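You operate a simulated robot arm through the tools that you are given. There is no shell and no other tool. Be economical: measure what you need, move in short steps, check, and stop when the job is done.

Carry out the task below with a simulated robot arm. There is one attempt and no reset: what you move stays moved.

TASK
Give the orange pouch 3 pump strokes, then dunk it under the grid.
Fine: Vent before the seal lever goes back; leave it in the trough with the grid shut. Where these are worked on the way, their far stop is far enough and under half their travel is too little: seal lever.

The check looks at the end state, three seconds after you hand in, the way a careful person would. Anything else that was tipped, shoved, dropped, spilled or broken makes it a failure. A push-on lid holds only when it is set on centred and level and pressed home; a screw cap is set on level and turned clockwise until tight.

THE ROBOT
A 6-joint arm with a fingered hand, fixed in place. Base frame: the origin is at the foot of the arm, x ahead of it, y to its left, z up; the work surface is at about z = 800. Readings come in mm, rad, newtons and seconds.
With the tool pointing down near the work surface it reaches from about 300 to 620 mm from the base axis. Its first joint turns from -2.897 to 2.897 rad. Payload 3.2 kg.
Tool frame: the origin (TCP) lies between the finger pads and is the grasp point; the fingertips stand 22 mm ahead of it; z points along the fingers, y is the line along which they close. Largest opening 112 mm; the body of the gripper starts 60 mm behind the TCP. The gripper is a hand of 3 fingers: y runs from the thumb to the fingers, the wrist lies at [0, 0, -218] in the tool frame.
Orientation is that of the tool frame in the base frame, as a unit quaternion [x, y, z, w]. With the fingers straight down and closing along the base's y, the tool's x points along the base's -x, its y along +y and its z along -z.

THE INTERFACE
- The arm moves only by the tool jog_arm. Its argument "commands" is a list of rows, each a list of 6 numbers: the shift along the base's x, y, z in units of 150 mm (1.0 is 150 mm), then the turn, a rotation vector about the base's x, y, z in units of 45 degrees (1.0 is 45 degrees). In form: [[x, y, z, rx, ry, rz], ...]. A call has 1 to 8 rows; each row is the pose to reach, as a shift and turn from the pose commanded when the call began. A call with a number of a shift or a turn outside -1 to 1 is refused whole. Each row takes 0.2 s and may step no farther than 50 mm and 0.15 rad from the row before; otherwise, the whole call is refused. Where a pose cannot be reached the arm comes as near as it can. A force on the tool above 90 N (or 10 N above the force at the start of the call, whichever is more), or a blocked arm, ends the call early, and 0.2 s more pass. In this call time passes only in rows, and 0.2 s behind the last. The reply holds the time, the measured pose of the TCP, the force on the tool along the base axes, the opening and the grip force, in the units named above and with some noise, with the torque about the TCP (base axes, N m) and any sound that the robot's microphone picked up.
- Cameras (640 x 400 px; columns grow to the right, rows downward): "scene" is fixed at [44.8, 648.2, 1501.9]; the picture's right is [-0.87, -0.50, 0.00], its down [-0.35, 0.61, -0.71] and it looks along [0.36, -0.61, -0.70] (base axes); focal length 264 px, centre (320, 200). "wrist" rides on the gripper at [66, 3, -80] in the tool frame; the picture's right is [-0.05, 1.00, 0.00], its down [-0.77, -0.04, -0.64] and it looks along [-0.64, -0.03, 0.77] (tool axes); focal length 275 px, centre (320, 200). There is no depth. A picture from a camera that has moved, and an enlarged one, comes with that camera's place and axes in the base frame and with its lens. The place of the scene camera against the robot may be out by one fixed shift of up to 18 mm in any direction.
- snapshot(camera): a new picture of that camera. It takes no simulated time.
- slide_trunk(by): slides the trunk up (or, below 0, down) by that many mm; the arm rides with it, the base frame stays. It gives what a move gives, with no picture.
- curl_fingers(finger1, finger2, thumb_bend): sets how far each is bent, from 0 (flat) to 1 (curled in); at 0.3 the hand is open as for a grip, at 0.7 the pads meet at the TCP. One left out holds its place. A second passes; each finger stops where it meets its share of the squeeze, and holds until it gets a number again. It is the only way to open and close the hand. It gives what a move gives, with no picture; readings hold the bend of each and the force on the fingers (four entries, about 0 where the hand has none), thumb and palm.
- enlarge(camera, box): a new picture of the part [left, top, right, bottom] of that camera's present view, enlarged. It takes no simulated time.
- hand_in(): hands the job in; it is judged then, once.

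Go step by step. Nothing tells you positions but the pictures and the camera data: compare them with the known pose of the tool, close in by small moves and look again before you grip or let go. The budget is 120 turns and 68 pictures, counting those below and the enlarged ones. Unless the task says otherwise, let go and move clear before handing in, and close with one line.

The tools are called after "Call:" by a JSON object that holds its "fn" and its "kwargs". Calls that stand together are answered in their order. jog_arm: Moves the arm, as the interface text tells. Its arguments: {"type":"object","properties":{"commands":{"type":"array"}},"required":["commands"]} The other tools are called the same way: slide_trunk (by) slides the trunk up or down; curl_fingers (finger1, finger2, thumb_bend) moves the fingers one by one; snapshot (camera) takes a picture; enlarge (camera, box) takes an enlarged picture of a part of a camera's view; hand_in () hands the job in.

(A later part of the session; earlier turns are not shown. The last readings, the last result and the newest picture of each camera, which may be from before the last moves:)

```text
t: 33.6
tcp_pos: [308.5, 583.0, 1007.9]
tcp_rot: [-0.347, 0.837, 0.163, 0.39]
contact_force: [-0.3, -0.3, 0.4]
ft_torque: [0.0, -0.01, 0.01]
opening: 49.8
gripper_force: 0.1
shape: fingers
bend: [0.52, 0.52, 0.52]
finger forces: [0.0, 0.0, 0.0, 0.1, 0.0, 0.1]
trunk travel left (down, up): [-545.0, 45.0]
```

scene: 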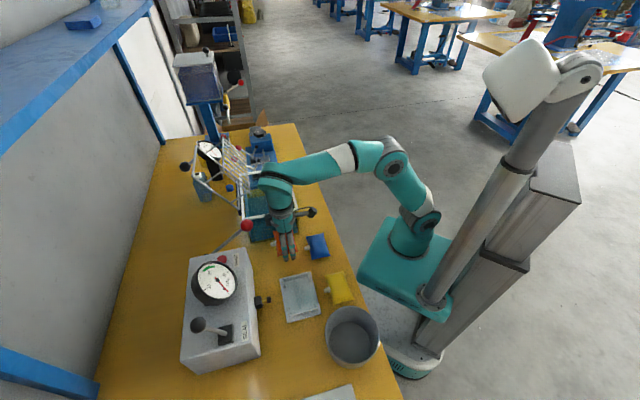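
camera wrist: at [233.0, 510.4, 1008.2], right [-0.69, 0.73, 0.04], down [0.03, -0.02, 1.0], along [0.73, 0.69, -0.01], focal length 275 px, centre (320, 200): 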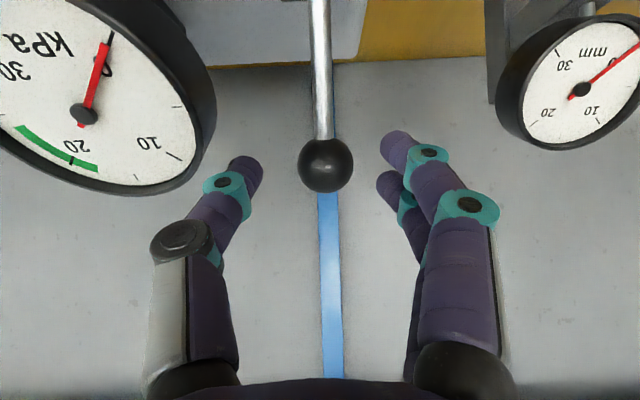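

Back in place with reach to spare. I'll advance onto the knob and close.

Call:
{"fn": "jog_arm", "kwargs": {"commands": [[0.08, 0.085, -0.06, 0, 0, 0], [0.16, 0.17, -0.12, 0, 0, 0]]}}

Call:
{"fn": "snapshot", "kwargs": {"camera": "wrist"}}

```text
t: 34.2
tcp_pos: [334.5, 607.5, 990.3]
tcp_rot: [-0.346, 0.838, 0.161, 0.39]
contact_force: [-0.2, 0.1, 0.1]
ft_torque: [-0.01, -0.01, -0.04]
opening: 49.9
gripper_force: 0.1
shape: fingers
bend: [0.52, 0.52, 0.52]
finger forces: [0.0, 0.0, 0.0, 0.0, 0.0, 0.0]
trunk travel left (down, up): [-545.0, 45.0]
```

```text
31 pictures are left
camera wrist: at [257.7, 535.9, 990.6], right [-0.69, 0.73, 0.04], down [0.03, -0.02, 1.0], along [0.73, 0.69, -0.01], focal length 275 px, centre (320, 200)
```

wrist: 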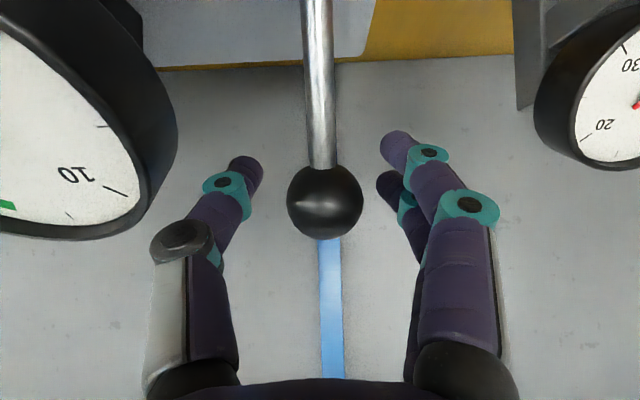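

The knob is right at the TCP. Closing on it.

Call:
{"fn": "curl_fingers", "kwargs": {"finger1": 0.66, "finger2": 0.66, "thumb_bend": 0.66}}

```text
t: 35.2
tcp_pos: [333.3, 606.6, 988.4]
tcp_rot: [-0.347, 0.837, 0.161, 0.391]
contact_force: [-0.2, 0.5, 0.3]
ft_torque: [0.0, -0.04, -0.01]
opening: 12.2
gripper_force: 0.1
shape: fingers
bend: [0.66, 0.66, 0.66]
finger forces: [0.0, 0.0, 0.0, 0.0, 0.0, 0.1]
trunk travel left (down, up): [-545.0, 45.0]
```

No force, so the fingers may have closed just past the knob. Look.

Call:
{"fn": "snapshot", "kwargs": {"camera": "wrist"}}

Call:
{"fn": "enlarge", "kwargs": {"camera": "scene", "box": [150, 240, 310, 360]}}

```text
30 pictures are left
camera wrist: at [257.4, 535.7, 990.8], right [-0.69, 0.73, 0.04], down [0.03, -0.02, 1.0], along [0.73, 0.69, -0.01], focal length 275 px, centre (320, 200)
```

wrist: 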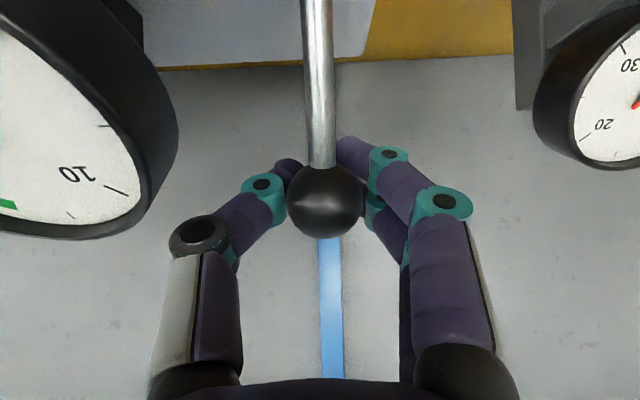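

```text
3.33 times, centred on (230, 300) of scene
camera zoom: at [44.8, 648.2, 1501.9], right [-0.87, -0.5, 0.0], down [-0.35, 0.61, -0.71], along [0.36, -0.61, -0.7], focal length 881 px, centre (620, -133)
```

zoom: 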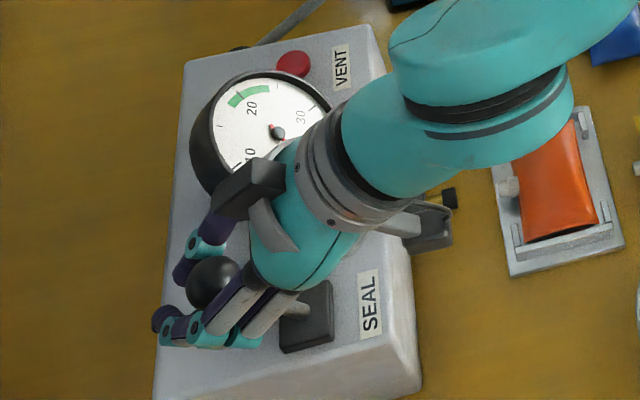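

The fingers have closed just behind the knob and rod, which works as a hook. I'll pull it toward the front.

Call:
{"fn": "jog_arm", "kwargs": {"commands": [[-0.08, -0.08, 0, 0, 0, 0], [-0.16, -0.16, 0.01, 0, 0, 0], [-0.24, -0.24, 0.01, 0, 0, 0], [-0.31, -0.31, 0.0, 0, 0, 0]]}}

Call:
{"fn": "snapshot", "kwargs": {"camera": "wrist"}}

Call:
{"fn": "enlarge", "kwargs": {"camera": "scene", "box": [150, 240, 310, 360]}}

```text
t: 36.2
tcp_pos: [287.0, 563.0, 990.3]
tcp_rot: [-0.347, 0.838, 0.162, 0.389]
contact_force: [1.9, -0.7, 0.7]
ft_torque: [0.0, -0.02, 0.03]
opening: 13.2
gripper_force: 0.7
shape: fingers
bend: [0.66, 0.66, 0.65]
finger forces: [0.0, 0.1, 0.0, 0.0, 1.4, 0.1]
trunk travel left (down, up): [-545.0, 45.0]
```

```text
28 pictures are left
camera wrist: at [209.6, 489.8, 991.0], right [-0.69, 0.73, 0.04], down [0.03, -0.02, 1.0], along [0.73, 0.69, -0.01], focal length 275 px, centre (320, 200)
```

wrist: 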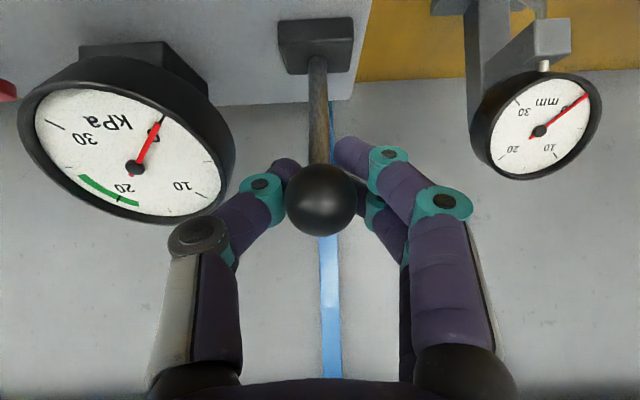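

```text
3.33 times, centred on (230, 300) of scene
camera zoom: at [44.8, 648.2, 1501.9], right [-0.87, -0.5, 0.0], down [-0.35, 0.61, -0.71], along [0.36, -0.61, -0.7], focal length 881 px, centre (620, -133)
```

zoom: 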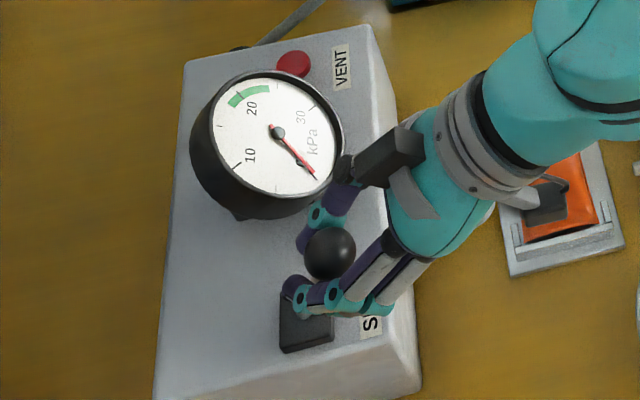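

The lever is following well. I'll keep pulling toward its stop.

Call:
{"fn": "jog_arm", "kwargs": {"commands": [[-0.07, -0.07, -0.03, 0, 0, 0], [-0.14, -0.14, -0.07, 0, 0, 0], [-0.2, -0.2, -0.11, 0, 0, 0]]}}

Call:
{"fn": "snapshot", "kwargs": {"camera": "wrist"}}

Call:
{"fn": "enlarge", "kwargs": {"camera": "scene", "box": [190, 240, 350, 360]}}

```text
t: 37.0
tcp_pos: [257.2, 529.9, 974.5]
tcp_rot: [-0.347, 0.837, 0.161, 0.391]
contact_force: [0.3, 0.0, 0.2]
ft_torque: [0.01, -0.02, 0.0]
opening: 12.3
gripper_force: 0.1
shape: fingers
bend: [0.66, 0.66, 0.66]
finger forces: [0.0, 0.0, 0.0, 0.0, 0.1, 0.0]
trunk travel left (down, up): [-545.0, 45.0]
```

```text
26 pictures are left
camera wrist: at [180.1, 458.5, 975.2], right [-0.69, 0.73, 0.04], down [0.03, -0.02, 1.0], along [0.73, 0.69, -0.01], focal length 275 px, centre (320, 200)
```

wrist: 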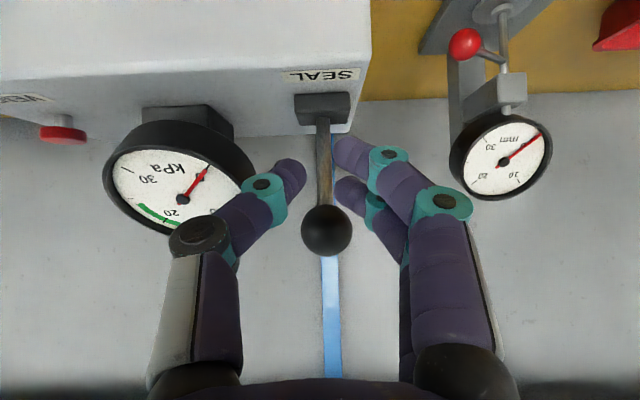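

```text
3.33 times, centred on (270, 300) of scene
camera zoom: at [44.8, 648.2, 1501.9], right [-0.87, -0.5, 0.0], down [-0.35, 0.61, -0.71], along [0.36, -0.61, -0.7], focal length 881 px, centre (487, -133)
```

zoom: 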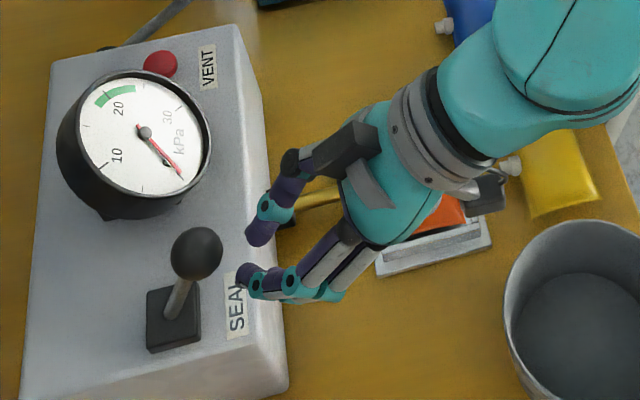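

The hand slipped off near the end, but the nozzle has clearly extended. I'll open and rise a little to check whether the lever is at its stop and the nozzle meets the spout.

Call:
{"fn": "curl_fingers", "kwargs": {"finger1": 0.52, "finger2": 0.52, "thumb_bend": 0.52}}

Call:
{"fn": "jog_arm", "kwargs": {"commands": [[-0.04, 0.04, 0.15, 0, 0, 0], [-0.1, 0.1, 0.35, 0, 0, 0], [-0.16, 0.16, 0.6, 0, 0, 0]]}}

Call:
{"fn": "enlarge", "kwargs": {"camera": "scene", "box": [210, 250, 340, 350]}}

```text
t: 38.0
tcp_pos: [257.1, 530.0, 975.0]
tcp_rot: [-0.348, 0.837, 0.162, 0.391]
contact_force: [0.2, -0.5, -0.3]
ft_torque: [-0.01, 0.0, 0.03]
opening: 48.9
gripper_force: 0.1
shape: fingers
bend: [0.52, 0.52, 0.52]
finger forces: [0.0, 0.1, 0.0, 0.0, 0.0, 0.0]
trunk travel left (down, up): [-545.0, 45.0]
```

```text
t: 38.8
tcp_pos: [231.5, 553.2, 1066.6]
tcp_rot: [-0.348, 0.837, 0.162, 0.39]
contact_force: [0.2, -0.1, -0.7]
ft_torque: [-0.01, 0.0, 0.01]
opening: 48.8
gripper_force: 0.1
shape: fingers
bend: [0.52, 0.52, 0.52]
finger forces: [0.0, 0.0, 0.1, 0.1, 0.0, 0.1]
trunk travel left (down, up): [-545.0, 45.0]
```

```text
4.00 times, centred on (275, 300) of scene
camera zoom: at [44.8, 648.2, 1501.9], right [-0.87, -0.5, 0.0], down [-0.35, 0.61, -0.71], along [0.36, -0.61, -0.7], focal length 1057 px, centre (500, -200)
```

zoom: 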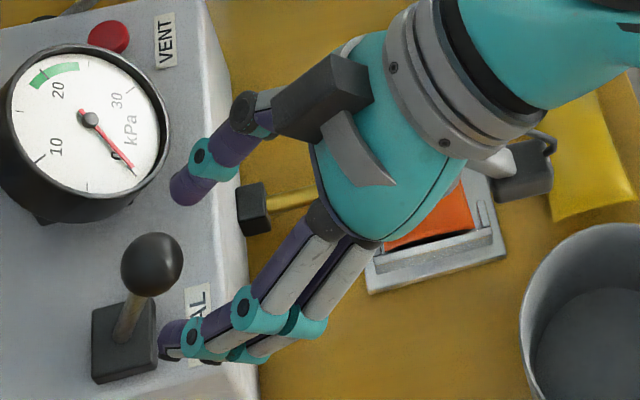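

The nozzle has extended a lot. To be sure of the far stop I'll come down behind the knob with a closed hand and pull until it resists.

Call:
{"fn": "jog_arm", "kwargs": {"commands": [[0.15, 0.08, 0, 0, 0, 0], [0.3, 0.16, 0, 0, 0, 0], [0.5, 0.27, 0, 0, 0, 0], [0.667, 0.367, 0, 0, 0, 0]]}}

Call:
{"fn": "curl_fingers", "kwargs": {"finger1": 0.68, "finger2": 0.68, "thumb_bend": 0.68}}

Call:
{"fn": "jog_arm", "kwargs": {"commands": [[0, 0, -0.27, 0, 0, 0], [0, 0, -0.52, 0, 0, 0]]}}

Call:
{"fn": "jog_arm", "kwargs": {"commands": [[-0.1, -0.1, 0, 0, 0, 0], [-0.2, -0.2, 0, 0, 0, 0], [-0.26, -0.26, 0, 0, 0, 0], [-0.31, -0.31, 0, 0, 0, 0]]}}

Call:
{"fn": "snapshot", "kwargs": {"camera": "wrist"}}

```text
t: 39.8
tcp_pos: [332.6, 611.7, 1065.2]
tcp_rot: [-0.348, 0.837, 0.162, 0.391]
contact_force: [0.4, 0.6, 0.4]
ft_torque: [0.01, 0.02, 0.01]
opening: 48.7
gripper_force: 0.0
shape: fingers
bend: [0.52, 0.52, 0.52]
finger forces: [0.0, 0.0, 0.0, 0.0, 0.0, 0.0]
trunk travel left (down, up): [-545.0, 45.0]
```

```text
t: 40.8
tcp_pos: [330.9, 611.4, 1065.2]
tcp_rot: [-0.347, 0.837, 0.161, 0.39]
contact_force: [0.4, -0.4, -0.1]
ft_torque: [0.01, 0.02, 0.01]
opening: 7.5
gripper_force: 0.0
shape: fingers
bend: [0.68, 0.68, 0.68]
finger forces: [0.0, 0.0, 0.1, 0.0, 0.0, 0.0]
trunk travel left (down, up): [-545.0, 45.0]
```

```text
t: 41.4
tcp_pos: [332.7, 610.2, 988.5]
tcp_rot: [-0.347, 0.837, 0.163, 0.39]
contact_force: [-0.9, 0.2, 0.1]
ft_torque: [0.02, 0.0, 0.01]
opening: 7.4
gripper_force: 0.0
shape: fingers
bend: [0.68, 0.68, 0.68]
finger forces: [0.1, 0.0, 0.0, 0.0, 0.0, 0.0]
trunk travel left (down, up): [-545.0, 45.0]
```

```text
t: 42.4
tcp_pos: [287.9, 563.9, 986.7]
tcp_rot: [-0.347, 0.838, 0.162, 0.39]
contact_force: [4.9, -0.2, -1.5]
ft_torque: [0.02, 0.05, 0.06]
opening: 10.1
gripper_force: 2.0
shape: fingers
bend: [0.68, 0.68, 0.66]
finger forces: [0.0, 0.1, 0.0, 0.1, 4.0, 0.0]
trunk travel left (down, up): [-545.0, 45.0]
```

```text
23 pictures are left
camera wrist: at [210.0, 493.1, 986.8], right [-0.68, 0.73, 0.04], down [0.03, -0.02, 1.0], along [0.73, 0.69, -0.01], focal length 275 px, centre (320, 200)
```

wrist: 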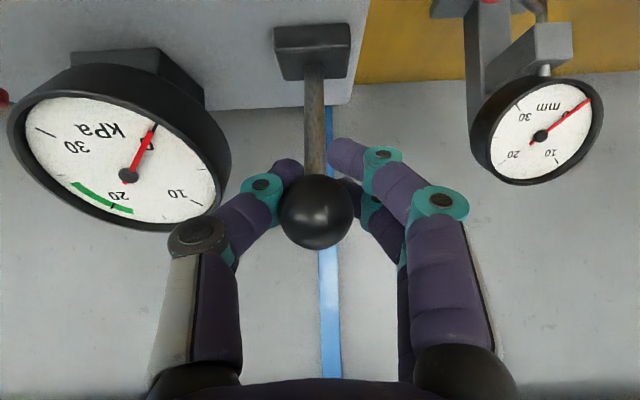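

There's light resistance. I'll pull on a little more at constant height.

Call:
{"fn": "jog_arm", "kwargs": {"commands": [[-0.03, -0.03, 0.01, 0, 0, 0], [-0.06, -0.06, 0.01, 0, 0, 0], [-0.09, -0.09, 0.01, 0, 0, 0]]}}

Call:
{"fn": "snapshot", "kwargs": {"camera": "wrist"}}

```text
t: 43.2
tcp_pos: [273.6, 551.2, 988.2]
tcp_rot: [-0.347, 0.838, 0.161, 0.39]
contact_force: [4.5, 3.1, -4.3]
ft_torque: [0.01, 0.0, 0.0]
opening: 12.2
gripper_force: 3.7
shape: fingers
bend: [0.68, 0.63, 0.65]
finger forces: [0.1, 3.4, 0.1, 0.0, 4.3, 0.1]
trunk travel left (down, up): [-545.0, 45.0]
```

```text
22 pictures are left
camera wrist: at [196.8, 479.8, 988.8], right [-0.69, 0.73, 0.04], down [0.03, -0.02, 1.0], along [0.73, 0.69, -0.01], focal length 275 px, centre (320, 200)
```

wrist: 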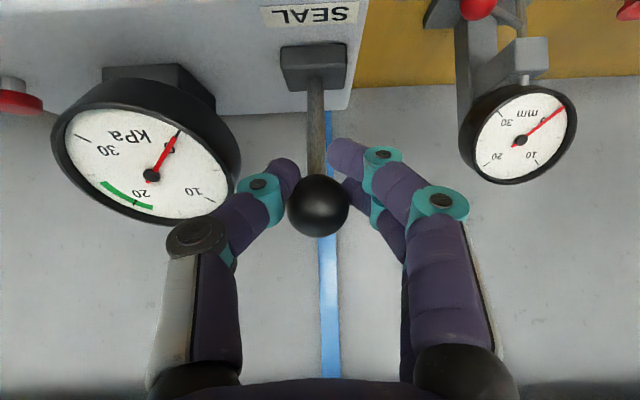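

The knob no longer follows, so the lever is at its far stop. I'll open, back away, rise over the gauge and head for the pump lever's red knob, easing the tilt to about 30°.

Call:
{"fn": "curl_fingers", "kwargs": {"finger1": 0.5, "finger2": 0.5, "thumb_bend": 0.5}}

Call:
{"fn": "jog_arm", "kwargs": {"commands": [[-0.15, -0.15, 0.0, 0, 0, 0], [-0.28, -0.28, 0.1, 0, 0, 0], [-0.28, -0.28, 0.35, -0.1, 0.1, 0], [-0.18, -0.4, 0.55, -0.2, 0.2, 0], [0.0, -0.58, 0.6, -0.31, 0.31, 0], [0.2, -0.76, 0.6, -0.31, 0.31, 0], [0.4, -0.96, 0.6, -0.31, 0.31, 0]]}}

Call:
{"fn": "curl_fingers", "kwargs": {"finger1": 0.68, "finger2": 0.68, "thumb_bend": 0.68}}

Call:
{"fn": "snapshot", "kwargs": {"camera": "wrist"}}

Call:
{"fn": "snapshot", "kwargs": {"camera": "scene"}}

```text
t: 44.2
tcp_pos: [272.8, 550.4, 988.2]
tcp_rot: [-0.347, 0.837, 0.162, 0.39]
contact_force: [-0.1, 0.6, -0.8]
ft_torque: [0.0, -0.01, 0.02]
opening: 54.5
gripper_force: 0.1
shape: fingers
bend: [0.5, 0.5, 0.5]
finger forces: [0.1, 0.1, 0.0, 0.1, 0.1, 0.0]
trunk travel left (down, up): [-545.0, 45.0]
```

```text
t: 45.8
tcp_pos: [333.1, 406.3, 1076.4]
tcp_rot: [-0.369, 0.892, 0.1, 0.241]
contact_force: [0.0, 0.0, 0.1]
ft_torque: [0.0, 0.03, 0.05]
opening: 54.6
gripper_force: 0.0
shape: fingers
bend: [0.5, 0.5, 0.5]
finger forces: [0.0, 0.1, 0.0, 0.0, 0.0, 0.1]
trunk travel left (down, up): [-545.0, 45.0]
```

```text
t: 46.8
tcp_pos: [333.3, 407.2, 1076.3]
tcp_rot: [-0.369, 0.892, 0.1, 0.241]
contact_force: [-0.9, -0.5, -0.5]
ft_torque: [-0.01, -0.01, 0.01]
opening: 7.2
gripper_force: 0.1
shape: fingers
bend: [0.68, 0.68, 0.68]
finger forces: [0.1, 0.1, 0.0, 0.1, 0.0, 0.1]
trunk travel left (down, up): [-545.0, 45.0]
```

```text
21 pictures are left
camera wrist: at [260.9, 339.3, 1112.0], right [-0.68, 0.73, 0.02], down [0.27, 0.22, 0.94], along [0.68, 0.64, -0.35], focal length 275 px, centre (320, 200)
```

wrist: 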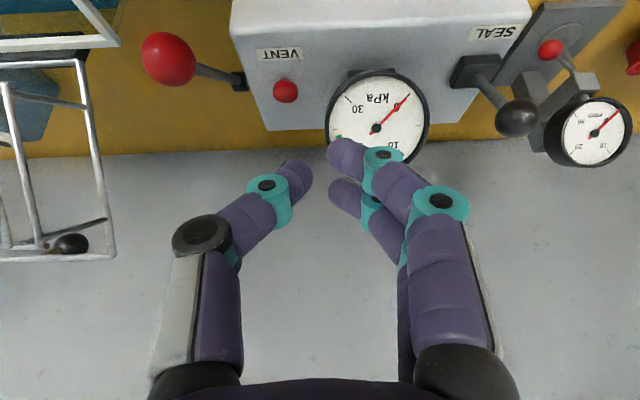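

```text
20 pictures are left
```

scene: 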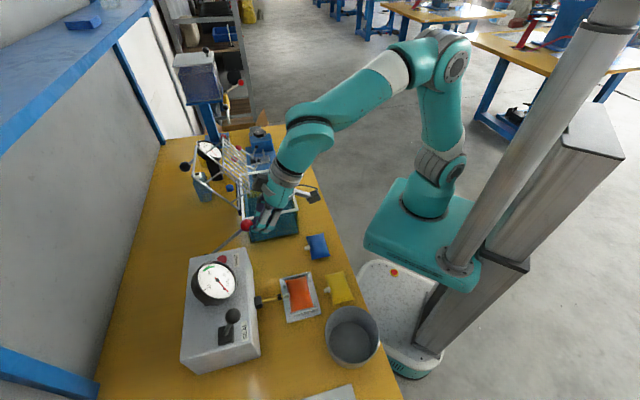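

The scene shows the nozzle now reaches the pouch spout. The pump knob is at about (435, 364, 953), so I'll move above it.

Call:
{"fn": "jog_arm", "kwargs": {"commands": [[0.25, -0.15, 0, 0, 0, 0], [0.5, -0.3, -0.1, 0, 0, 0], [0.613, -0.353, -0.3, 0, 0, 0], [0.613, -0.353, -0.5, 0, 0, 0]]}}

Call:
{"fn": "snapshot", "kwargs": {"camera": "wrist"}}

```text
t: 47.8
tcp_pos: [426.7, 352.1, 1000.5]
tcp_rot: [-0.369, 0.892, 0.1, 0.242]
contact_force: [-0.1, -0.1, -0.3]
ft_torque: [-0.01, -0.01, -0.01]
opening: 7.3
gripper_force: 0.1
shape: fingers
bend: [0.68, 0.68, 0.68]
finger forces: [0.0, 0.0, 0.1, 0.0, 0.0, 0.1]
trunk travel left (down, up): [-545.0, 45.0]
```

```text
19 pictures are left
camera wrist: at [353.7, 284.1, 1035.8], right [-0.68, 0.73, 0.02], down [0.27, 0.22, 0.94], along [0.68, 0.64, -0.35], focal length 275 px, centre (320, 200)
```

wrist: 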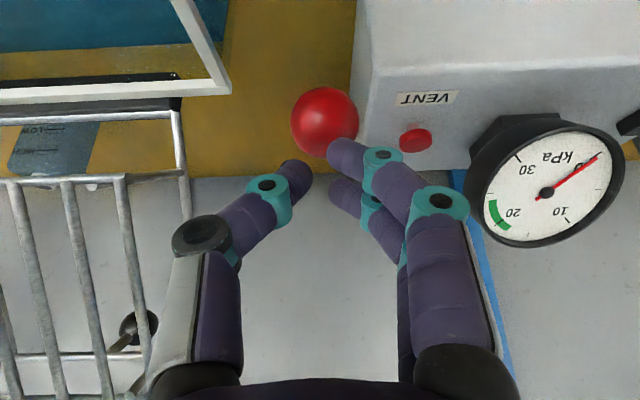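

The knob is centred under the fingertips. Pressing down along the lever's arc.

Call:
{"fn": "jog_arm", "kwargs": {"commands": [[-0.02, -0.02, -0.13, 0, 0, 0], [-0.07, -0.07, -0.27, 0, 0, 0], [-0.12, -0.12, -0.4, 0, 0, 0], [-0.15, -0.15, -0.52, 0, 0, 0]]}}

Call:
{"fn": "snapshot", "kwargs": {"camera": "wrist"}}

```text
t: 48.8
tcp_pos: [403.7, 329.9, 924.2]
tcp_rot: [-0.37, 0.891, 0.1, 0.242]
contact_force: [-3.1, 0.9, 3.3]
ft_torque: [0.08, 0.08, 0.02]
opening: 11.9
gripper_force: 2.1
shape: fingers
bend: [0.66, 0.68, 0.68]
finger forces: [4.5, 0.1, 0.0, 0.1, 0.0, 0.0]
trunk travel left (down, up): [-545.0, 45.0]
```

```text
18 pictures are left
camera wrist: at [331.7, 263.2, 959.5], right [-0.68, 0.73, 0.02], down [0.27, 0.22, 0.94], along [0.68, 0.64, -0.34], focal length 275 px, centre (320, 200)
```

wrist: 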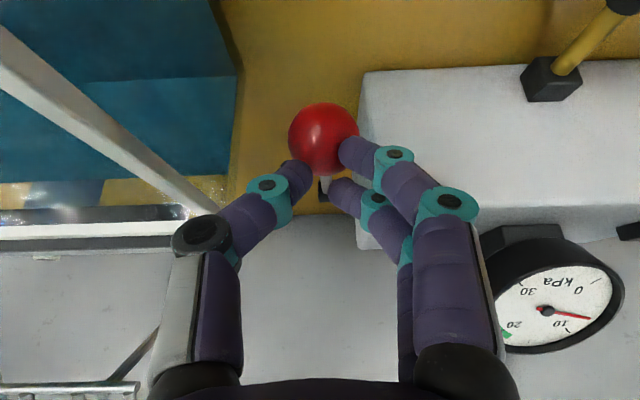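

The gauge is rising to about 8 kPa, so the pump works. I'll continue toward the bottom of the stroke.

Call:
{"fn": "jog_arm", "kwargs": {"commands": [[-0.02, -0.02, -0.1, 0, 0, 0], [-0.04, -0.04, -0.2, 0, 0, 0]]}}

Call:
{"fn": "snapshot", "kwargs": {"camera": "wrist"}}

```text
t: 49.4
tcp_pos: [393.5, 322.7, 895.6]
tcp_rot: [-0.368, 0.893, 0.098, 0.24]
contact_force: [-9.7, -8.2, 17.4]
ft_torque: [0.13, 0.0, 0.08]
opening: 10.6
gripper_force: 10.5
shape: fingers
bend: [0.68, 0.66, 0.68]
finger forces: [0.0, 10.9, 0.0, 0.1, 11.2, 0.0]
trunk travel left (down, up): [-545.0, 45.0]
```

```text
17 pictures are left
camera wrist: at [322.0, 255.5, 931.4], right [-0.68, 0.74, 0.02], down [0.27, 0.22, 0.94], along [0.68, 0.64, -0.35], focal length 275 px, centre (320, 200)
```

wrist: 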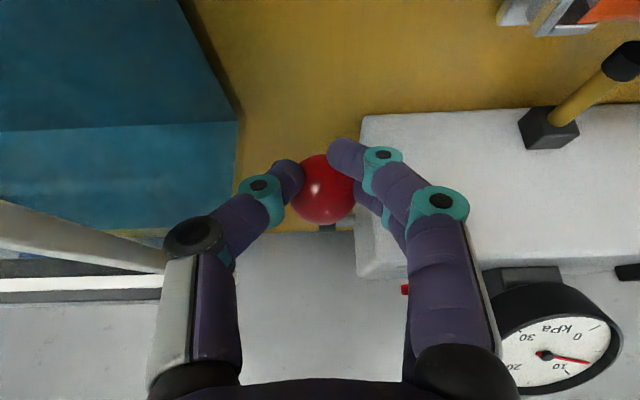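

It hit the bottom stop, force rising with the gauge steady near 8 kPa. I'll go up and see whether the lever returns on its own.

Call:
{"fn": "jog_arm", "kwargs": {"commands": [[0.03, 0.03, 0.15, 0, 0, 0], [0.06, 0.06, 0.3, 0, 0, 0], [0.1, 0.1, 0.45, 0, 0, 0], [0.16, 0.16, 0.6, 0, 0, 0], [0.19, 0.19, 0.75, 0, 0, 0]]}}

Call:
{"fn": "snapshot", "kwargs": {"camera": "wrist"}}

```text
t: 50.6
tcp_pos: [424.3, 352.8, 1008.3]
tcp_rot: [-0.37, 0.892, 0.1, 0.241]
contact_force: [-0.4, 0.2, 0.3]
ft_torque: [0.03, -0.02, 0.0]
opening: 7.5
gripper_force: 0.0
shape: fingers
bend: [0.68, 0.68, 0.68]
finger forces: [0.1, 0.0, 0.1, 0.1, 0.0, 0.1]
trunk travel left (down, up): [-545.0, 45.0]
```

```text
16 pictures are left
camera wrist: at [352.6, 286.5, 1043.2], right [-0.68, 0.73, 0.02], down [0.27, 0.22, 0.94], along [0.68, 0.64, -0.35], focal length 275 px, centre (320, 200)
```

wrist: 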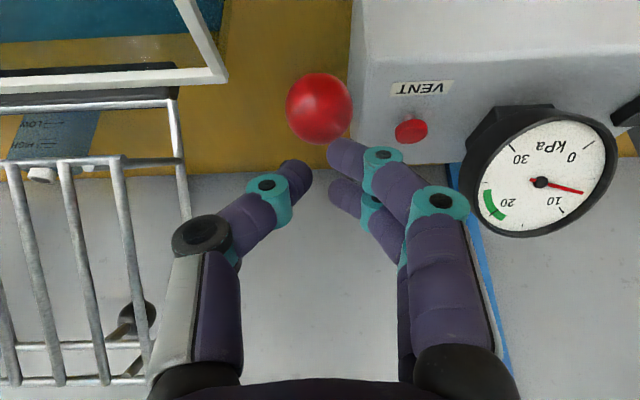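

The lever springs back and the pressure holds at about 7.5 kPa. Strokes two and three follow the same path.

Call:
{"fn": "jog_arm", "kwargs": {"commands": [[-0.02, -0.02, -0.18, 0, 0, 0], [-0.07, -0.07, -0.32, 0, 0, 0], [-0.12, -0.12, -0.45, 0, 0, 0], [-0.15, -0.15, -0.57, 0, 0, 0], [-0.18, -0.18, -0.72, 0, 0, 0]]}}

Call:
{"fn": "jog_arm", "kwargs": {"commands": [[0.03, 0.03, 0.15, 0, 0, 0], [0.06, 0.06, 0.3, 0, 0, 0], [0.1, 0.1, 0.45, 0, 0, 0], [0.15, 0.15, 0.6, 0, 0, 0], [0.18, 0.18, 0.72, 0, 0, 0]]}}

Call:
{"fn": "snapshot", "kwargs": {"camera": "wrist"}}

```text
t: 51.8
tcp_pos: [399.3, 328.0, 906.1]
tcp_rot: [-0.37, 0.889, 0.103, 0.251]
contact_force: [-0.3, -6.9, 50.5]
ft_torque: [0.12, -0.58, -0.09]
opening: 15.0
gripper_force: 24.6
shape: fingers
bend: [0.65, 0.65, 0.73]
finger forces: [5.0, 9.5, 0.0, 0.0, 34.4, 0.1]
trunk travel left (down, up): [-545.0, 45.0]
```

```text
t: 53.0
tcp_pos: [427.7, 353.5, 1007.8]
tcp_rot: [-0.37, 0.892, 0.101, 0.24]
contact_force: [-0.3, 0.4, -0.4]
ft_torque: [0.03, 0.02, 0.0]
opening: 7.5
gripper_force: 0.0
shape: fingers
bend: [0.68, 0.68, 0.68]
finger forces: [0.0, 0.1, 0.0, 0.0, 0.0, 0.0]
trunk travel left (down, up): [-545.0, 45.0]
```

```text
15 pictures are left
camera wrist: at [355.0, 286.9, 1043.5], right [-0.68, 0.73, 0.02], down [0.27, 0.22, 0.94], along [0.68, 0.64, -0.35], focal length 275 px, centre (320, 200)
```

wrist: 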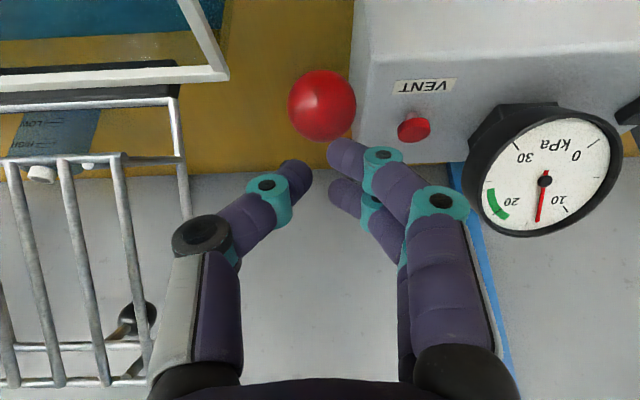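

About 14 kPa after two strokes. Third stroke.

Call:
{"fn": "jog_arm", "kwargs": {"commands": [[-0.02, -0.02, -0.18, 0, 0, 0], [-0.07, -0.07, -0.32, 0, 0, 0], [-0.12, -0.12, -0.45, 0, 0, 0], [-0.15, -0.15, -0.57, 0, 0, 0], [-0.18, -0.18, -0.7, 0, 0, 0]]}}

Call:
{"fn": "jog_arm", "kwargs": {"commands": [[0.03, 0.03, 0.15, 0, 0, 0], [0.06, 0.06, 0.3, 0, 0, 0], [0.1, 0.1, 0.45, 0, 0, 0], [0.15, 0.15, 0.6, 0, 0, 0], [0.18, 0.18, 0.72, 0, 0, 0]]}}

Call:
{"fn": "snapshot", "kwargs": {"camera": "wrist"}}

```text
t: 54.2
tcp_pos: [401.1, 328.3, 912.2]
tcp_rot: [-0.371, 0.889, 0.102, 0.249]
contact_force: [-0.4, 11.5, 41.0]
ft_torque: [0.82, -0.16, 0.12]
opening: 12.8
gripper_force: 20.3
shape: fingers
bend: [0.66, 0.72, 0.68]
finger forces: [4.2, 31.1, 0.0, 0.0, 5.5, 0.0]
trunk travel left (down, up): [-545.0, 45.0]
```

```text
t: 55.4
tcp_pos: [425.3, 353.3, 1009.2]
tcp_rot: [-0.37, 0.892, 0.1, 0.241]
contact_force: [0.0, 0.4, -0.8]
ft_torque: [0.04, 0.01, 0.04]
opening: 7.4
gripper_force: 0.0
shape: fingers
bend: [0.68, 0.68, 0.68]
finger forces: [0.0, 0.1, 0.0, 0.0, 0.1, 0.0]
trunk travel left (down, up): [-545.0, 45.0]
```

```text
14 pictures are left
camera wrist: at [353.1, 286.4, 1045.6], right [-0.68, 0.73, 0.02], down [0.27, 0.22, 0.94], along [0.68, 0.64, -0.35], focal length 275 px, centre (320, 200)
```

wrist: 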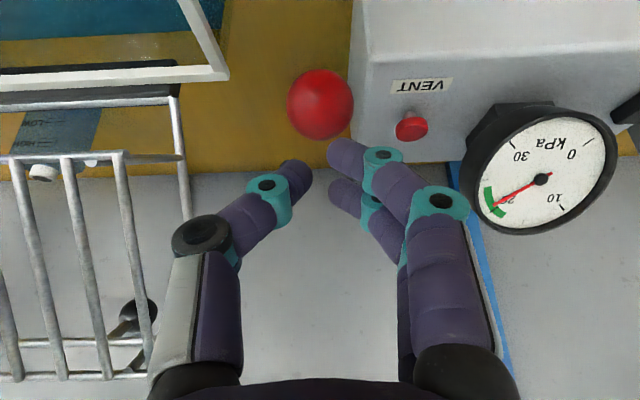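

The gauge reads about 21 kPa in the green after three strokes. Next I vent: the button is at about (441, 471, 912), so I'll move over it and descend.

Call:
{"fn": "jog_arm", "kwargs": {"commands": [[0.02, 0.24, 0, 0, 0, 0], [0.04, 0.48, 0, 0, 0, 0], [0.07, 0.71, -0.05, 0, 0, 0], [0.07, 0.71, -0.25, 0, 0, 0], [0.07, 0.71, -0.36, 0, 0, 0]]}}

Call:
{"fn": "snapshot", "kwargs": {"camera": "wrist"}}

```text
t: 56.6
tcp_pos: [434.9, 458.9, 955.6]
tcp_rot: [-0.369, 0.892, 0.1, 0.242]
contact_force: [0.2, -0.2, 0.1]
ft_torque: [0.03, 0.01, 0.0]
opening: 7.5
gripper_force: 0.2
shape: fingers
bend: [0.68, 0.68, 0.68]
finger forces: [0.0, 0.0, 0.0, 0.1, 0.1, 0.0]
trunk travel left (down, up): [-545.0, 45.0]
```

```text
13 pictures are left
camera wrist: at [361.9, 390.9, 991.1], right [-0.68, 0.73, 0.02], down [0.27, 0.22, 0.94], along [0.68, 0.64, -0.35], focal length 275 px, centre (320, 200)
```

wrist: 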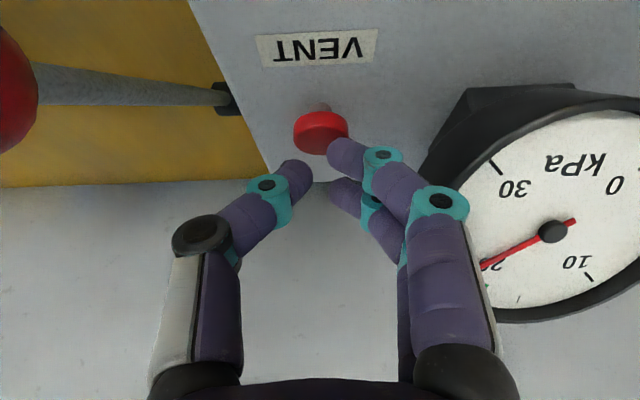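

The button is centred below the fingertips. Pressing down.

Call:
{"fn": "jog_arm", "kwargs": {"commands": [[0.01, 0.01, -0.1, 0, 0, 0], [0.015, 0.015, -0.17, 0, 0, 0], [0.015, 0.015, -0.22, 0, 0, 0], [0.015, 0.015, -0.22, 0, 0, 0], [0.015, 0.015, -0.22, 0, 0, 0], [0.015, 0.015, -0.22, 0, 0, 0]]}}

Call:
{"fn": "snapshot", "kwargs": {"camera": "wrist"}}

```text
t: 58.0
tcp_pos: [439.4, 461.3, 931.5]
tcp_rot: [-0.368, 0.89, 0.104, 0.249]
contact_force: [15.6, -1.2, 51.0]
ft_torque: [-0.1, -0.72, 0.12]
opening: 1.3
gripper_force: 31.2
shape: fingers
bend: [0.83, 0.68, 0.72]
finger forces: [13.8, 4.4, 0.1, 0.0, 45.2, 0.0]
trunk travel left (down, up): [-545.0, 45.0]
heard: click
```

```text
12 pictures are left
camera wrist: at [366.5, 393.2, 965.5], right [-0.68, 0.73, 0.03], down [0.26, 0.21, 0.94], along [0.69, 0.65, -0.33], focal length 275 px, centre (320, 200)
```

wrist: 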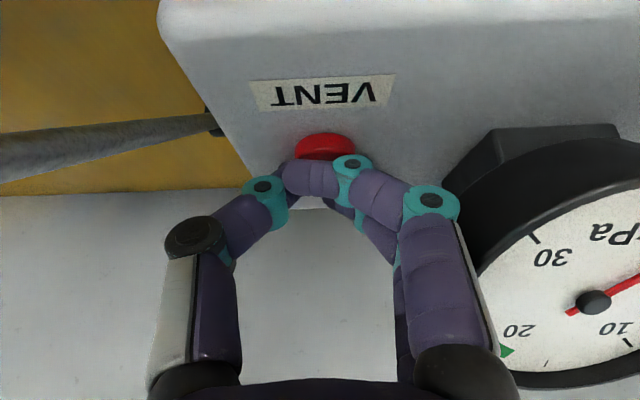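

Click heard and the needle is dropping. I'll hold another second, then lift off and go back toward the seal lever.

Call:
{"fn": "jog_arm", "kwargs": {"commands": [[0, 0, 0, 0, 0, 0], [0, 0, 0, 0, 0, 0], [0, 0, 0, 0, 0, 0], [0, 0, 0, 0, 0, 0], [0, 0, 0, 0, 0, 0], [0, 0, 0.1, 0, 0, 0], [-0.1, -0.1, 0.35, 0, 0, 0], [-0.2, -0.2, 0.65, 0, 0, 0]]}}

Call:
{"fn": "snapshot", "kwargs": {"camera": "wrist"}}

```text
t: 59.8
tcp_pos: [405.9, 432.5, 1021.9]
tcp_rot: [-0.369, 0.892, 0.099, 0.24]
contact_force: [0.4, 0.0, -0.4]
ft_torque: [-0.01, 0.01, 0.0]
opening: 7.0
gripper_force: 0.0
shape: fingers
bend: [0.68, 0.68, 0.68]
finger forces: [0.0, 0.0, 0.1, 0.0, 0.0, 0.0]
trunk travel left (down, up): [-545.0, 45.0]
```

```text
11 pictures are left
camera wrist: at [333.4, 365.1, 1057.9], right [-0.68, 0.74, 0.02], down [0.27, 0.22, 0.94], along [0.68, 0.64, -0.35], focal length 275 px, centre (320, 200)
```

wrist: 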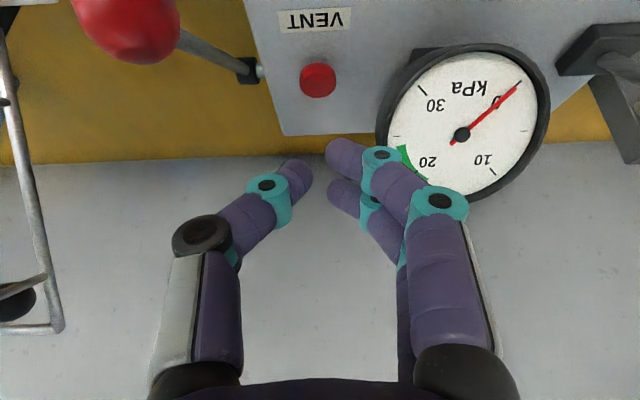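

Pressure is back to zero. I'll move around in front of the seal lever knob, clear of the gauge, to push it back.

Call:
{"fn": "jog_arm", "kwargs": {"commands": [[-0.2, -0.15, 0.2, 0, 0, 0], [-0.4, 0.0, 0.25, 0, 0, 0], [-0.6, 0.15, 0.25, 0, 0, 0], [-0.8, 0.35, 0.25, 0, 0, 0], [-0.98, 0.53, 0.25, 0, 0, 0]]}}

Call:
{"fn": "jog_arm", "kwargs": {"commands": [[-0.04, 0.04, -0.2, 0, 0, 0], [-0.07, 0.07, -0.46, 0, 0, 0]]}}

Call:
{"fn": "snapshot", "kwargs": {"camera": "wrist"}}

```text
t: 61.0
tcp_pos: [259.8, 513.0, 1057.2]
tcp_rot: [-0.369, 0.892, 0.1, 0.241]
contact_force: [-0.3, 0.0, -0.4]
ft_torque: [0.0, -0.01, 0.04]
opening: 6.6
gripper_force: 0.1
shape: fingers
bend: [0.68, 0.68, 0.68]
finger forces: [0.1, 0.1, 0.0, 0.0, 0.0, 0.0]
trunk travel left (down, up): [-545.0, 45.0]
```

```text
t: 61.6
tcp_pos: [252.1, 524.6, 988.0]
tcp_rot: [-0.37, 0.892, 0.1, 0.24]
contact_force: [0.2, 0.4, 0.5]
ft_torque: [0.01, 0.01, 0.02]
opening: 6.8
gripper_force: 0.0
shape: fingers
bend: [0.68, 0.68, 0.68]
finger forces: [0.0, 0.0, 0.0, 0.0, 0.1, 0.1]
trunk travel left (down, up): [-545.0, 45.0]
```

```text
10 pictures are left
camera wrist: at [179.3, 457.8, 1023.4], right [-0.68, 0.73, 0.02], down [0.27, 0.22, 0.94], along [0.68, 0.64, -0.35], focal length 275 px, centre (320, 200)
```

wrist: 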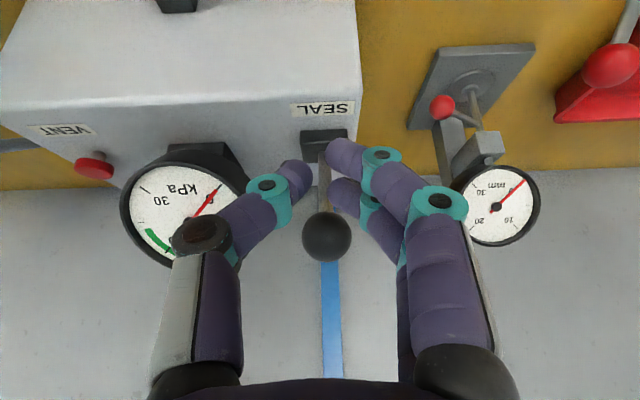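

The knob is dead ahead. Closing the gap and pushing it back.

Call:
{"fn": "curl_fingers", "kwargs": {"finger1": 0.71, "finger2": 0.71, "thumb_bend": 0.71}}

Call:
{"fn": "jog_arm", "kwargs": {"commands": [[0.13, 0.15, 0, 0, 0, 0], [0.22, 0.25, 0, 0, 0, 0], [0.31, 0.34, 0, 0, 0, 0], [0.39, 0.42, 0, 0, 0, 0]]}}

Call:
{"fn": "jog_arm", "kwargs": {"commands": [[0.04, 0.04, -0.01, 0, 0, 0], [0.07, 0.07, -0.02, 0, 0, 0]]}}

Call:
{"fn": "snapshot", "kwargs": {"camera": "scene"}}

```text
t: 62.6
tcp_pos: [251.6, 524.6, 988.3]
tcp_rot: [-0.369, 0.892, 0.1, 0.242]
contact_force: [-0.5, -0.3, 0.1]
ft_torque: [-0.02, 0.0, -0.07]
opening: 0.5
gripper_force: 0.1
shape: fingers
bend: [0.71, 0.71, 0.71]
finger forces: [0.1, 0.1, 0.0, 0.0, 0.1, 0.1]
trunk travel left (down, up): [-545.0, 45.0]
```

```text
t: 63.6
tcp_pos: [305.9, 585.1, 989.3]
tcp_rot: [-0.37, 0.892, 0.099, 0.239]
contact_force: [-7.8, -8.1, -2.8]
ft_torque: [-0.09, 0.1, 0.0]
opening: 0.2
gripper_force: 5.6
shape: fingers
bend: [0.71, 0.72, 0.71]
finger forces: [0.0, 11.1, 0.0, 0.0, 0.0, 0.0]
trunk travel left (down, up): [-545.0, 45.0]
```

```text
t: 64.2
tcp_pos: [308.7, 590.6, 986.8]
tcp_rot: [-0.37, 0.894, 0.099, 0.235]
contact_force: [-57.7, -47.6, -17.7]
ft_torque: [-0.46, 0.43, 0.36]
opening: 1.3
gripper_force: 32.8
shape: fingers
bend: [0.71, 0.75, 0.7]
finger forces: [0.1, 65.1, 0.1, 0.1, 2.3, 0.0]
trunk travel left (down, up): [-545.0, 45.0]
```

```text
9 pictures are left
```

scene: 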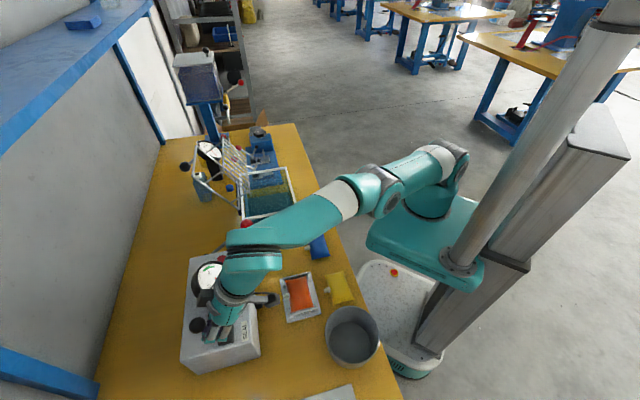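

The lever is back against its rear stop. I'll retract, bring the hand upright, and go above the pouch.

Call:
{"fn": "jog_arm", "kwargs": {"commands": [[-0.1, -0.1, 0.02, 0, 0, 0], [-0.25, -0.25, 0.15, -0.09, 0.09, 0], [-0.4, -0.4, 0.3, -0.19, 0.19, 0], [-0.45, -0.6, 0.3, -0.29, 0.29, 0], [-0.42, -0.8, 0.2, -0.39, 0.39, 0], [-0.4, -0.98, 0.1, -0.475, 0.475, 0]]}}

Call:
{"fn": "curl_fingers", "kwargs": {"finger1": 0.34, "finger2": 0.34, "thumb_bend": 0.34}}

Call:
{"fn": "jog_arm", "kwargs": {"commands": [[0.0, -0.2, -0.15, 0, 0, 0], [0.0, -0.31, -0.35, 0, 0, 0], [0.0, -0.31, -0.6, 0, 0, 0]]}}

Call:
{"fn": "snapshot", "kwargs": {"camera": "wrist"}}

```text
t: 65.6
tcp_pos: [258.2, 450.7, 1002.5]
tcp_rot: [-0.382, 0.924, -0.001, 0.0]
contact_force: [0.0, 0.9, 0.0]
ft_torque: [0.01, 0.0, -0.01]
opening: 0.2
gripper_force: 0.0
shape: fingers
bend: [0.71, 0.71, 0.71]
finger forces: [0.0, 0.1, 0.0, 0.0, 0.0, 0.0]
trunk travel left (down, up): [-545.0, 45.0]
```

```text
t: 66.6
tcp_pos: [258.3, 450.6, 1003.0]
tcp_rot: [-0.383, 0.924, 0.0, 0.0]
contact_force: [-0.5, 0.2, -0.3]
ft_torque: [0.01, 0.02, 0.0]
opening: 100.0
gripper_force: 0.1
shape: fingers
bend: [0.34, 0.34, 0.34]
finger forces: [0.0, 0.0, 0.0, 0.0, 0.0, 0.1]
trunk travel left (down, up): [-545.0, 45.0]
```

```text
t: 67.4
tcp_pos: [260.3, 401.1, 911.2]
tcp_rot: [-0.382, 0.924, 0.0, 0.0]
contact_force: [-0.6, -0.4, 0.0]
ft_torque: [0.04, 0.05, 0.01]
opening: 99.9
gripper_force: 0.1
shape: fingers
bend: [0.34, 0.34, 0.34]
finger forces: [0.1, 0.0, 0.1, 0.0, 0.1, 0.0]
trunk travel left (down, up): [-545.0, 45.0]
```

```text
8 pictures are left
camera wrist: at [209.9, 356.2, 990.4], right [-0.67, 0.74, 0.0], down [0.57, 0.52, 0.64], along [0.47, 0.43, -0.77], focal length 275 px, centre (320, 200)
```

wrist: 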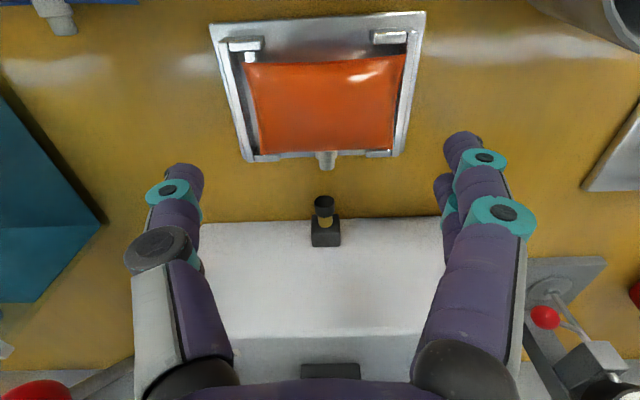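

The nozzle has retracted and the pouch sits in the nest right under the hand. I'll descend to just above the rails and grip it.

Call:
{"fn": "jog_arm", "kwargs": {"commands": [[-0.003, 0.007, -0.2, 0, 0, 0], [-0.003, 0.007, -0.36, 0, 0, 0], [-0.003, 0.007, -0.402, 0, 0, 0]]}}

Call:
{"fn": "curl_fingers", "kwargs": {"finger1": 0.46, "finger2": 0.46, "thumb_bend": 0.46}}

Call:
{"fn": "curl_fingers", "kwargs": {"finger1": 0.54, "finger2": 0.54, "thumb_bend": 0.54}}

```text
t: 68.2
tcp_pos: [259.1, 402.9, 851.5]
tcp_rot: [-0.383, 0.924, 0.001, 0.0]
contact_force: [-0.1, -0.2, -0.2]
ft_torque: [0.02, -0.04, 0.01]
opening: 100.1
gripper_force: 0.0
shape: fingers
bend: [0.34, 0.34, 0.34]
finger forces: [0.0, 0.0, 0.0, 0.0, 0.0, 0.0]
trunk travel left (down, up): [-545.0, 45.0]
```

```text
t: 69.2
tcp_pos: [259.5, 402.3, 851.9]
tcp_rot: [-0.383, 0.924, -0.001, -0.001]
contact_force: [-0.5, -0.2, -0.1]
ft_torque: [0.0, -0.01, -0.04]
opening: 86.4
gripper_force: 8.8
shape: fingers
bend: [0.39, 0.4, 0.42]
finger forces: [4.4, 4.3, 0.0, 0.0, 8.7, 0.0]
trunk travel left (down, up): [-545.0, 45.0]
```

```text
t: 70.2
tcp_pos: [259.5, 403.8, 851.2]
tcp_rot: [-0.383, 0.924, 0.0, 0.0]
contact_force: [0.1, -1.1, 0.8]
ft_torque: [0.01, 0.02, 0.0]
opening: 85.6
gripper_force: 18.3
shape: fingers
bend: [0.41, 0.41, 0.46]
finger forces: [9.1, 9.2, 0.1, 0.0, 18.3, 0.0]
trunk travel left (down, up): [-545.0, 45.0]
```

Firm 18 N grip. I'll lift the pouch clear and carry it over to the trough, whose centre I put at about (505, 205) with its rim near z 912.

Call:
{"fn": "jog_arm", "kwargs": {"commands": [[0, 0, 0.2, 0, 0, 0], [0, 0, 0.5, 0, 0, 0], [0, 0, 0.75, 0, 0, 0], [0, 0, 0.95, 0, 0, 0], [0.236, -0.185, 0.95, 0, 0, 0], [0.47, -0.37, 0.95, 0, 0, 0], [0.705, -0.555, 0.95, 0, 0, 0], [0.94, -0.74, 0.95, 0, 0, 0]]}}

Call:
{"fn": "jog_arm", "kwargs": {"commands": [[0.22, -0.2, 0, 0, 0, 0], [0.44, -0.4, 0, 0, 0, 0], [0.645, -0.6, 0, 0, 0, 0]]}}

Call:
{"fn": "snapshot", "kwargs": {"camera": "wrist"}}

```text
t: 72.0
tcp_pos: [400.6, 287.1, 997.0]
tcp_rot: [-0.383, 0.924, 0.001, -0.001]
contact_force: [0.2, 0.2, -0.2]
ft_torque: [-0.04, 0.03, 0.0]
opening: 85.4
gripper_force: 18.3
shape: fingers
bend: [0.41, 0.41, 0.46]
finger forces: [9.0, 9.1, 0.0, 0.0, 18.3, 0.0]
trunk travel left (down, up): [-545.0, 45.0]
```

```text
t: 72.8
tcp_pos: [498.0, 201.0, 996.0]
tcp_rot: [-0.383, 0.924, 0.0, -0.001]
contact_force: [-0.2, 0.1, 0.2]
ft_torque: [-0.02, 0.02, 0.01]
opening: 85.4
gripper_force: 17.6
shape: fingers
bend: [0.41, 0.41, 0.46]
finger forces: [8.9, 9.0, 0.0, 0.0, 18.2, 0.0]
trunk travel left (down, up): [-545.0, 45.0]
```

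```text
7 pictures are left
camera wrist: at [447.9, 155.5, 1075.7], right [-0.67, 0.74, 0.0], down [0.57, 0.52, 0.64], along [0.47, 0.43, -0.77], focal length 275 px, centre (320, 200)
```

wrist: 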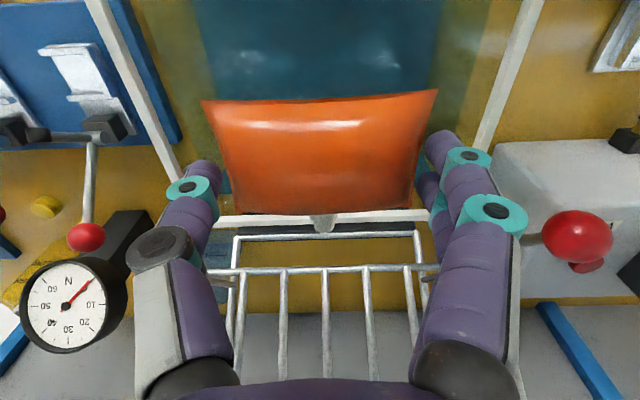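

The pouch is centred over the trough. I'll lower it inside and release.

Call:
{"fn": "jog_arm", "kwargs": {"commands": [[0, 0, -0.25, 0, 0, 0], [0, 0, -0.5, 0, 0, 0], [0, 0, -0.7, 0, 0, 0], [0, 0, -0.82, 0, 0, 0]]}}

Call:
{"fn": "curl_fingers", "kwargs": {"finger1": 0.34, "finger2": 0.34, "thumb_bend": 0.34}}

Call:
{"fn": "jog_arm", "kwargs": {"commands": [[0, 0, 0.25, 0, 0, 0], [0, 0, 0.5, 0, 0, 0], [0, 0, 0.75, 0, 0, 0], [-0.1, -0.1, 0.95, 0, 0, 0]]}}

Call:
{"fn": "snapshot", "kwargs": {"camera": "wrist"}}

```text
t: 73.8
tcp_pos: [497.2, 202.3, 870.9]
tcp_rot: [-0.383, 0.924, 0.0, 0.0]
contact_force: [0.1, 0.2, 1.3]
ft_torque: [0.01, 0.01, -0.01]
opening: 85.4
gripper_force: 18.4
shape: fingers
bend: [0.41, 0.41, 0.46]
finger forces: [9.1, 9.1, 0.0, 0.1, 18.3, 0.1]
trunk travel left (down, up): [-545.0, 45.0]
```

```text
t: 74.8
tcp_pos: [496.3, 201.3, 871.9]
tcp_rot: [-0.383, 0.924, 0.0, -0.001]
contact_force: [0.5, 0.0, 0.4]
ft_torque: [0.01, -0.02, -0.03]
opening: 100.8
gripper_force: 0.6
shape: fingers
bend: [0.34, 0.34, 0.34]
finger forces: [0.3, 0.2, 0.0, 0.0, 0.6, 0.0]
trunk travel left (down, up): [-545.0, 45.0]
```

```text
t: 75.8
tcp_pos: [481.9, 184.1, 1011.5]
tcp_rot: [-0.383, 0.924, 0.0, 0.0]
contact_force: [-0.5, 0.0, 0.3]
ft_torque: [0.0, -0.03, 0.0]
opening: 100.7
gripper_force: 0.0
shape: fingers
bend: [0.34, 0.34, 0.34]
finger forces: [0.0, 0.1, 0.0, 0.0, 0.1, 0.1]
trunk travel left (down, up): [-545.0, 45.0]
```

```text
6 pictures are left
camera wrist: at [432.3, 139.3, 1091.7], right [-0.67, 0.74, 0.0], down [0.57, 0.52, 0.64], along [0.47, 0.43, -0.77], focal length 275 px, centre (320, 200)
```

wrist: 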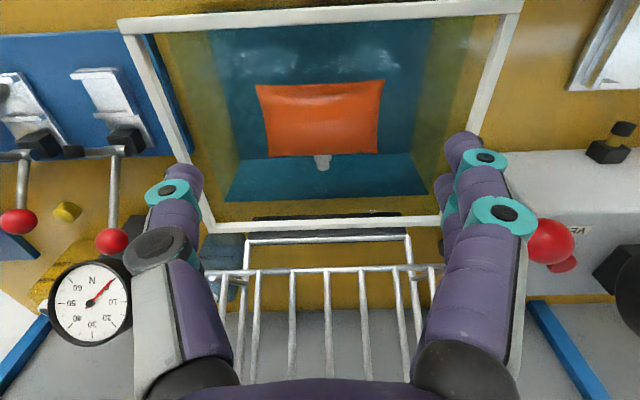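

The pouch is in the trough water. Now the grid: its free edge should be near (e2 680, z 1060) with a black knob mid-edge. I'll tilt the hand about 60° forward and come up in front of it.

Call:
{"fn": "jog_arm", "kwargs": {"commands": [[0, 0, 0.13, 0.118, -0.118, 0], [0, 0, 0.26, 0.236, -0.236, 0], [0.05, 0.05, 0.39, 0.354, -0.354, 0], [0.15, 0.15, 0.5, 0.472, -0.472, 0], [0.25, 0.25, 0.55, 0.59, -0.59, 0], [0.37, 0.37, 0.55, 0.707, -0.707, 0], [0.49, 0.49, 0.55, 0.825, -0.825, 0], [0.6, 0.6, 0.55, 0.943, -0.943, 0]]}}

Call:
{"fn": "curl_fingers", "kwargs": {"finger1": 0.5, "finger2": 0.5, "thumb_bend": 0.5}}

Call:
{"fn": "snapshot", "kwargs": {"camera": "wrist"}}

```text
t: 77.6
tcp_pos: [581.9, 295.2, 1119.6]
tcp_rot: [-0.331, 0.805, 0.187, 0.456]
contact_force: [-0.3, -0.8, 0.6]
ft_torque: [-0.02, -0.01, 0.03]
opening: 101.1
gripper_force: 0.1
shape: fingers
bend: [0.34, 0.34, 0.34]
finger forces: [0.1, 0.0, 0.0, 0.0, 0.1, 0.0]
out of reach, approached as far as the arm can: row 8
trunk travel left (down, up): [-545.0, 45.0]
```

```text
t: 78.6
tcp_pos: [582.4, 293.9, 1118.4]
tcp_rot: [-0.331, 0.804, 0.189, 0.457]
contact_force: [-0.5, 0.2, 0.2]
ft_torque: [-0.01, -0.02, 0.02]
opening: 55.7
gripper_force: 0.0
shape: fingers
bend: [0.5, 0.5, 0.5]
finger forces: [0.0, 0.0, 0.0, 0.1, 0.0, 0.0]
trunk travel left (down, up): [-545.0, 45.0]
```

```text
5 pictures are left
camera wrist: at [505.7, 222.6, 1104.0], right [-0.69, 0.73, 0.04], down [-0.08, -0.13, 0.99], along [0.72, 0.67, 0.15], focal length 275 px, centre (320, 200)
```

wrist: 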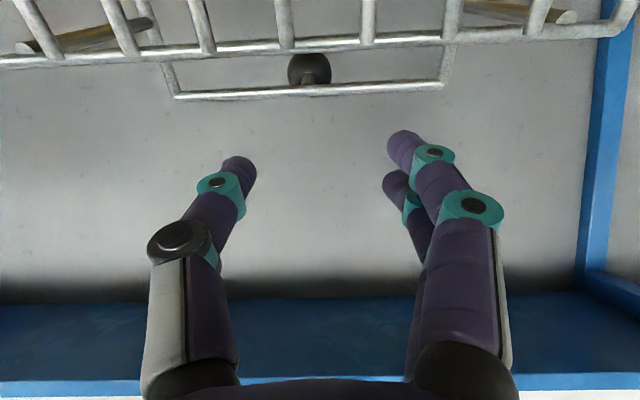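

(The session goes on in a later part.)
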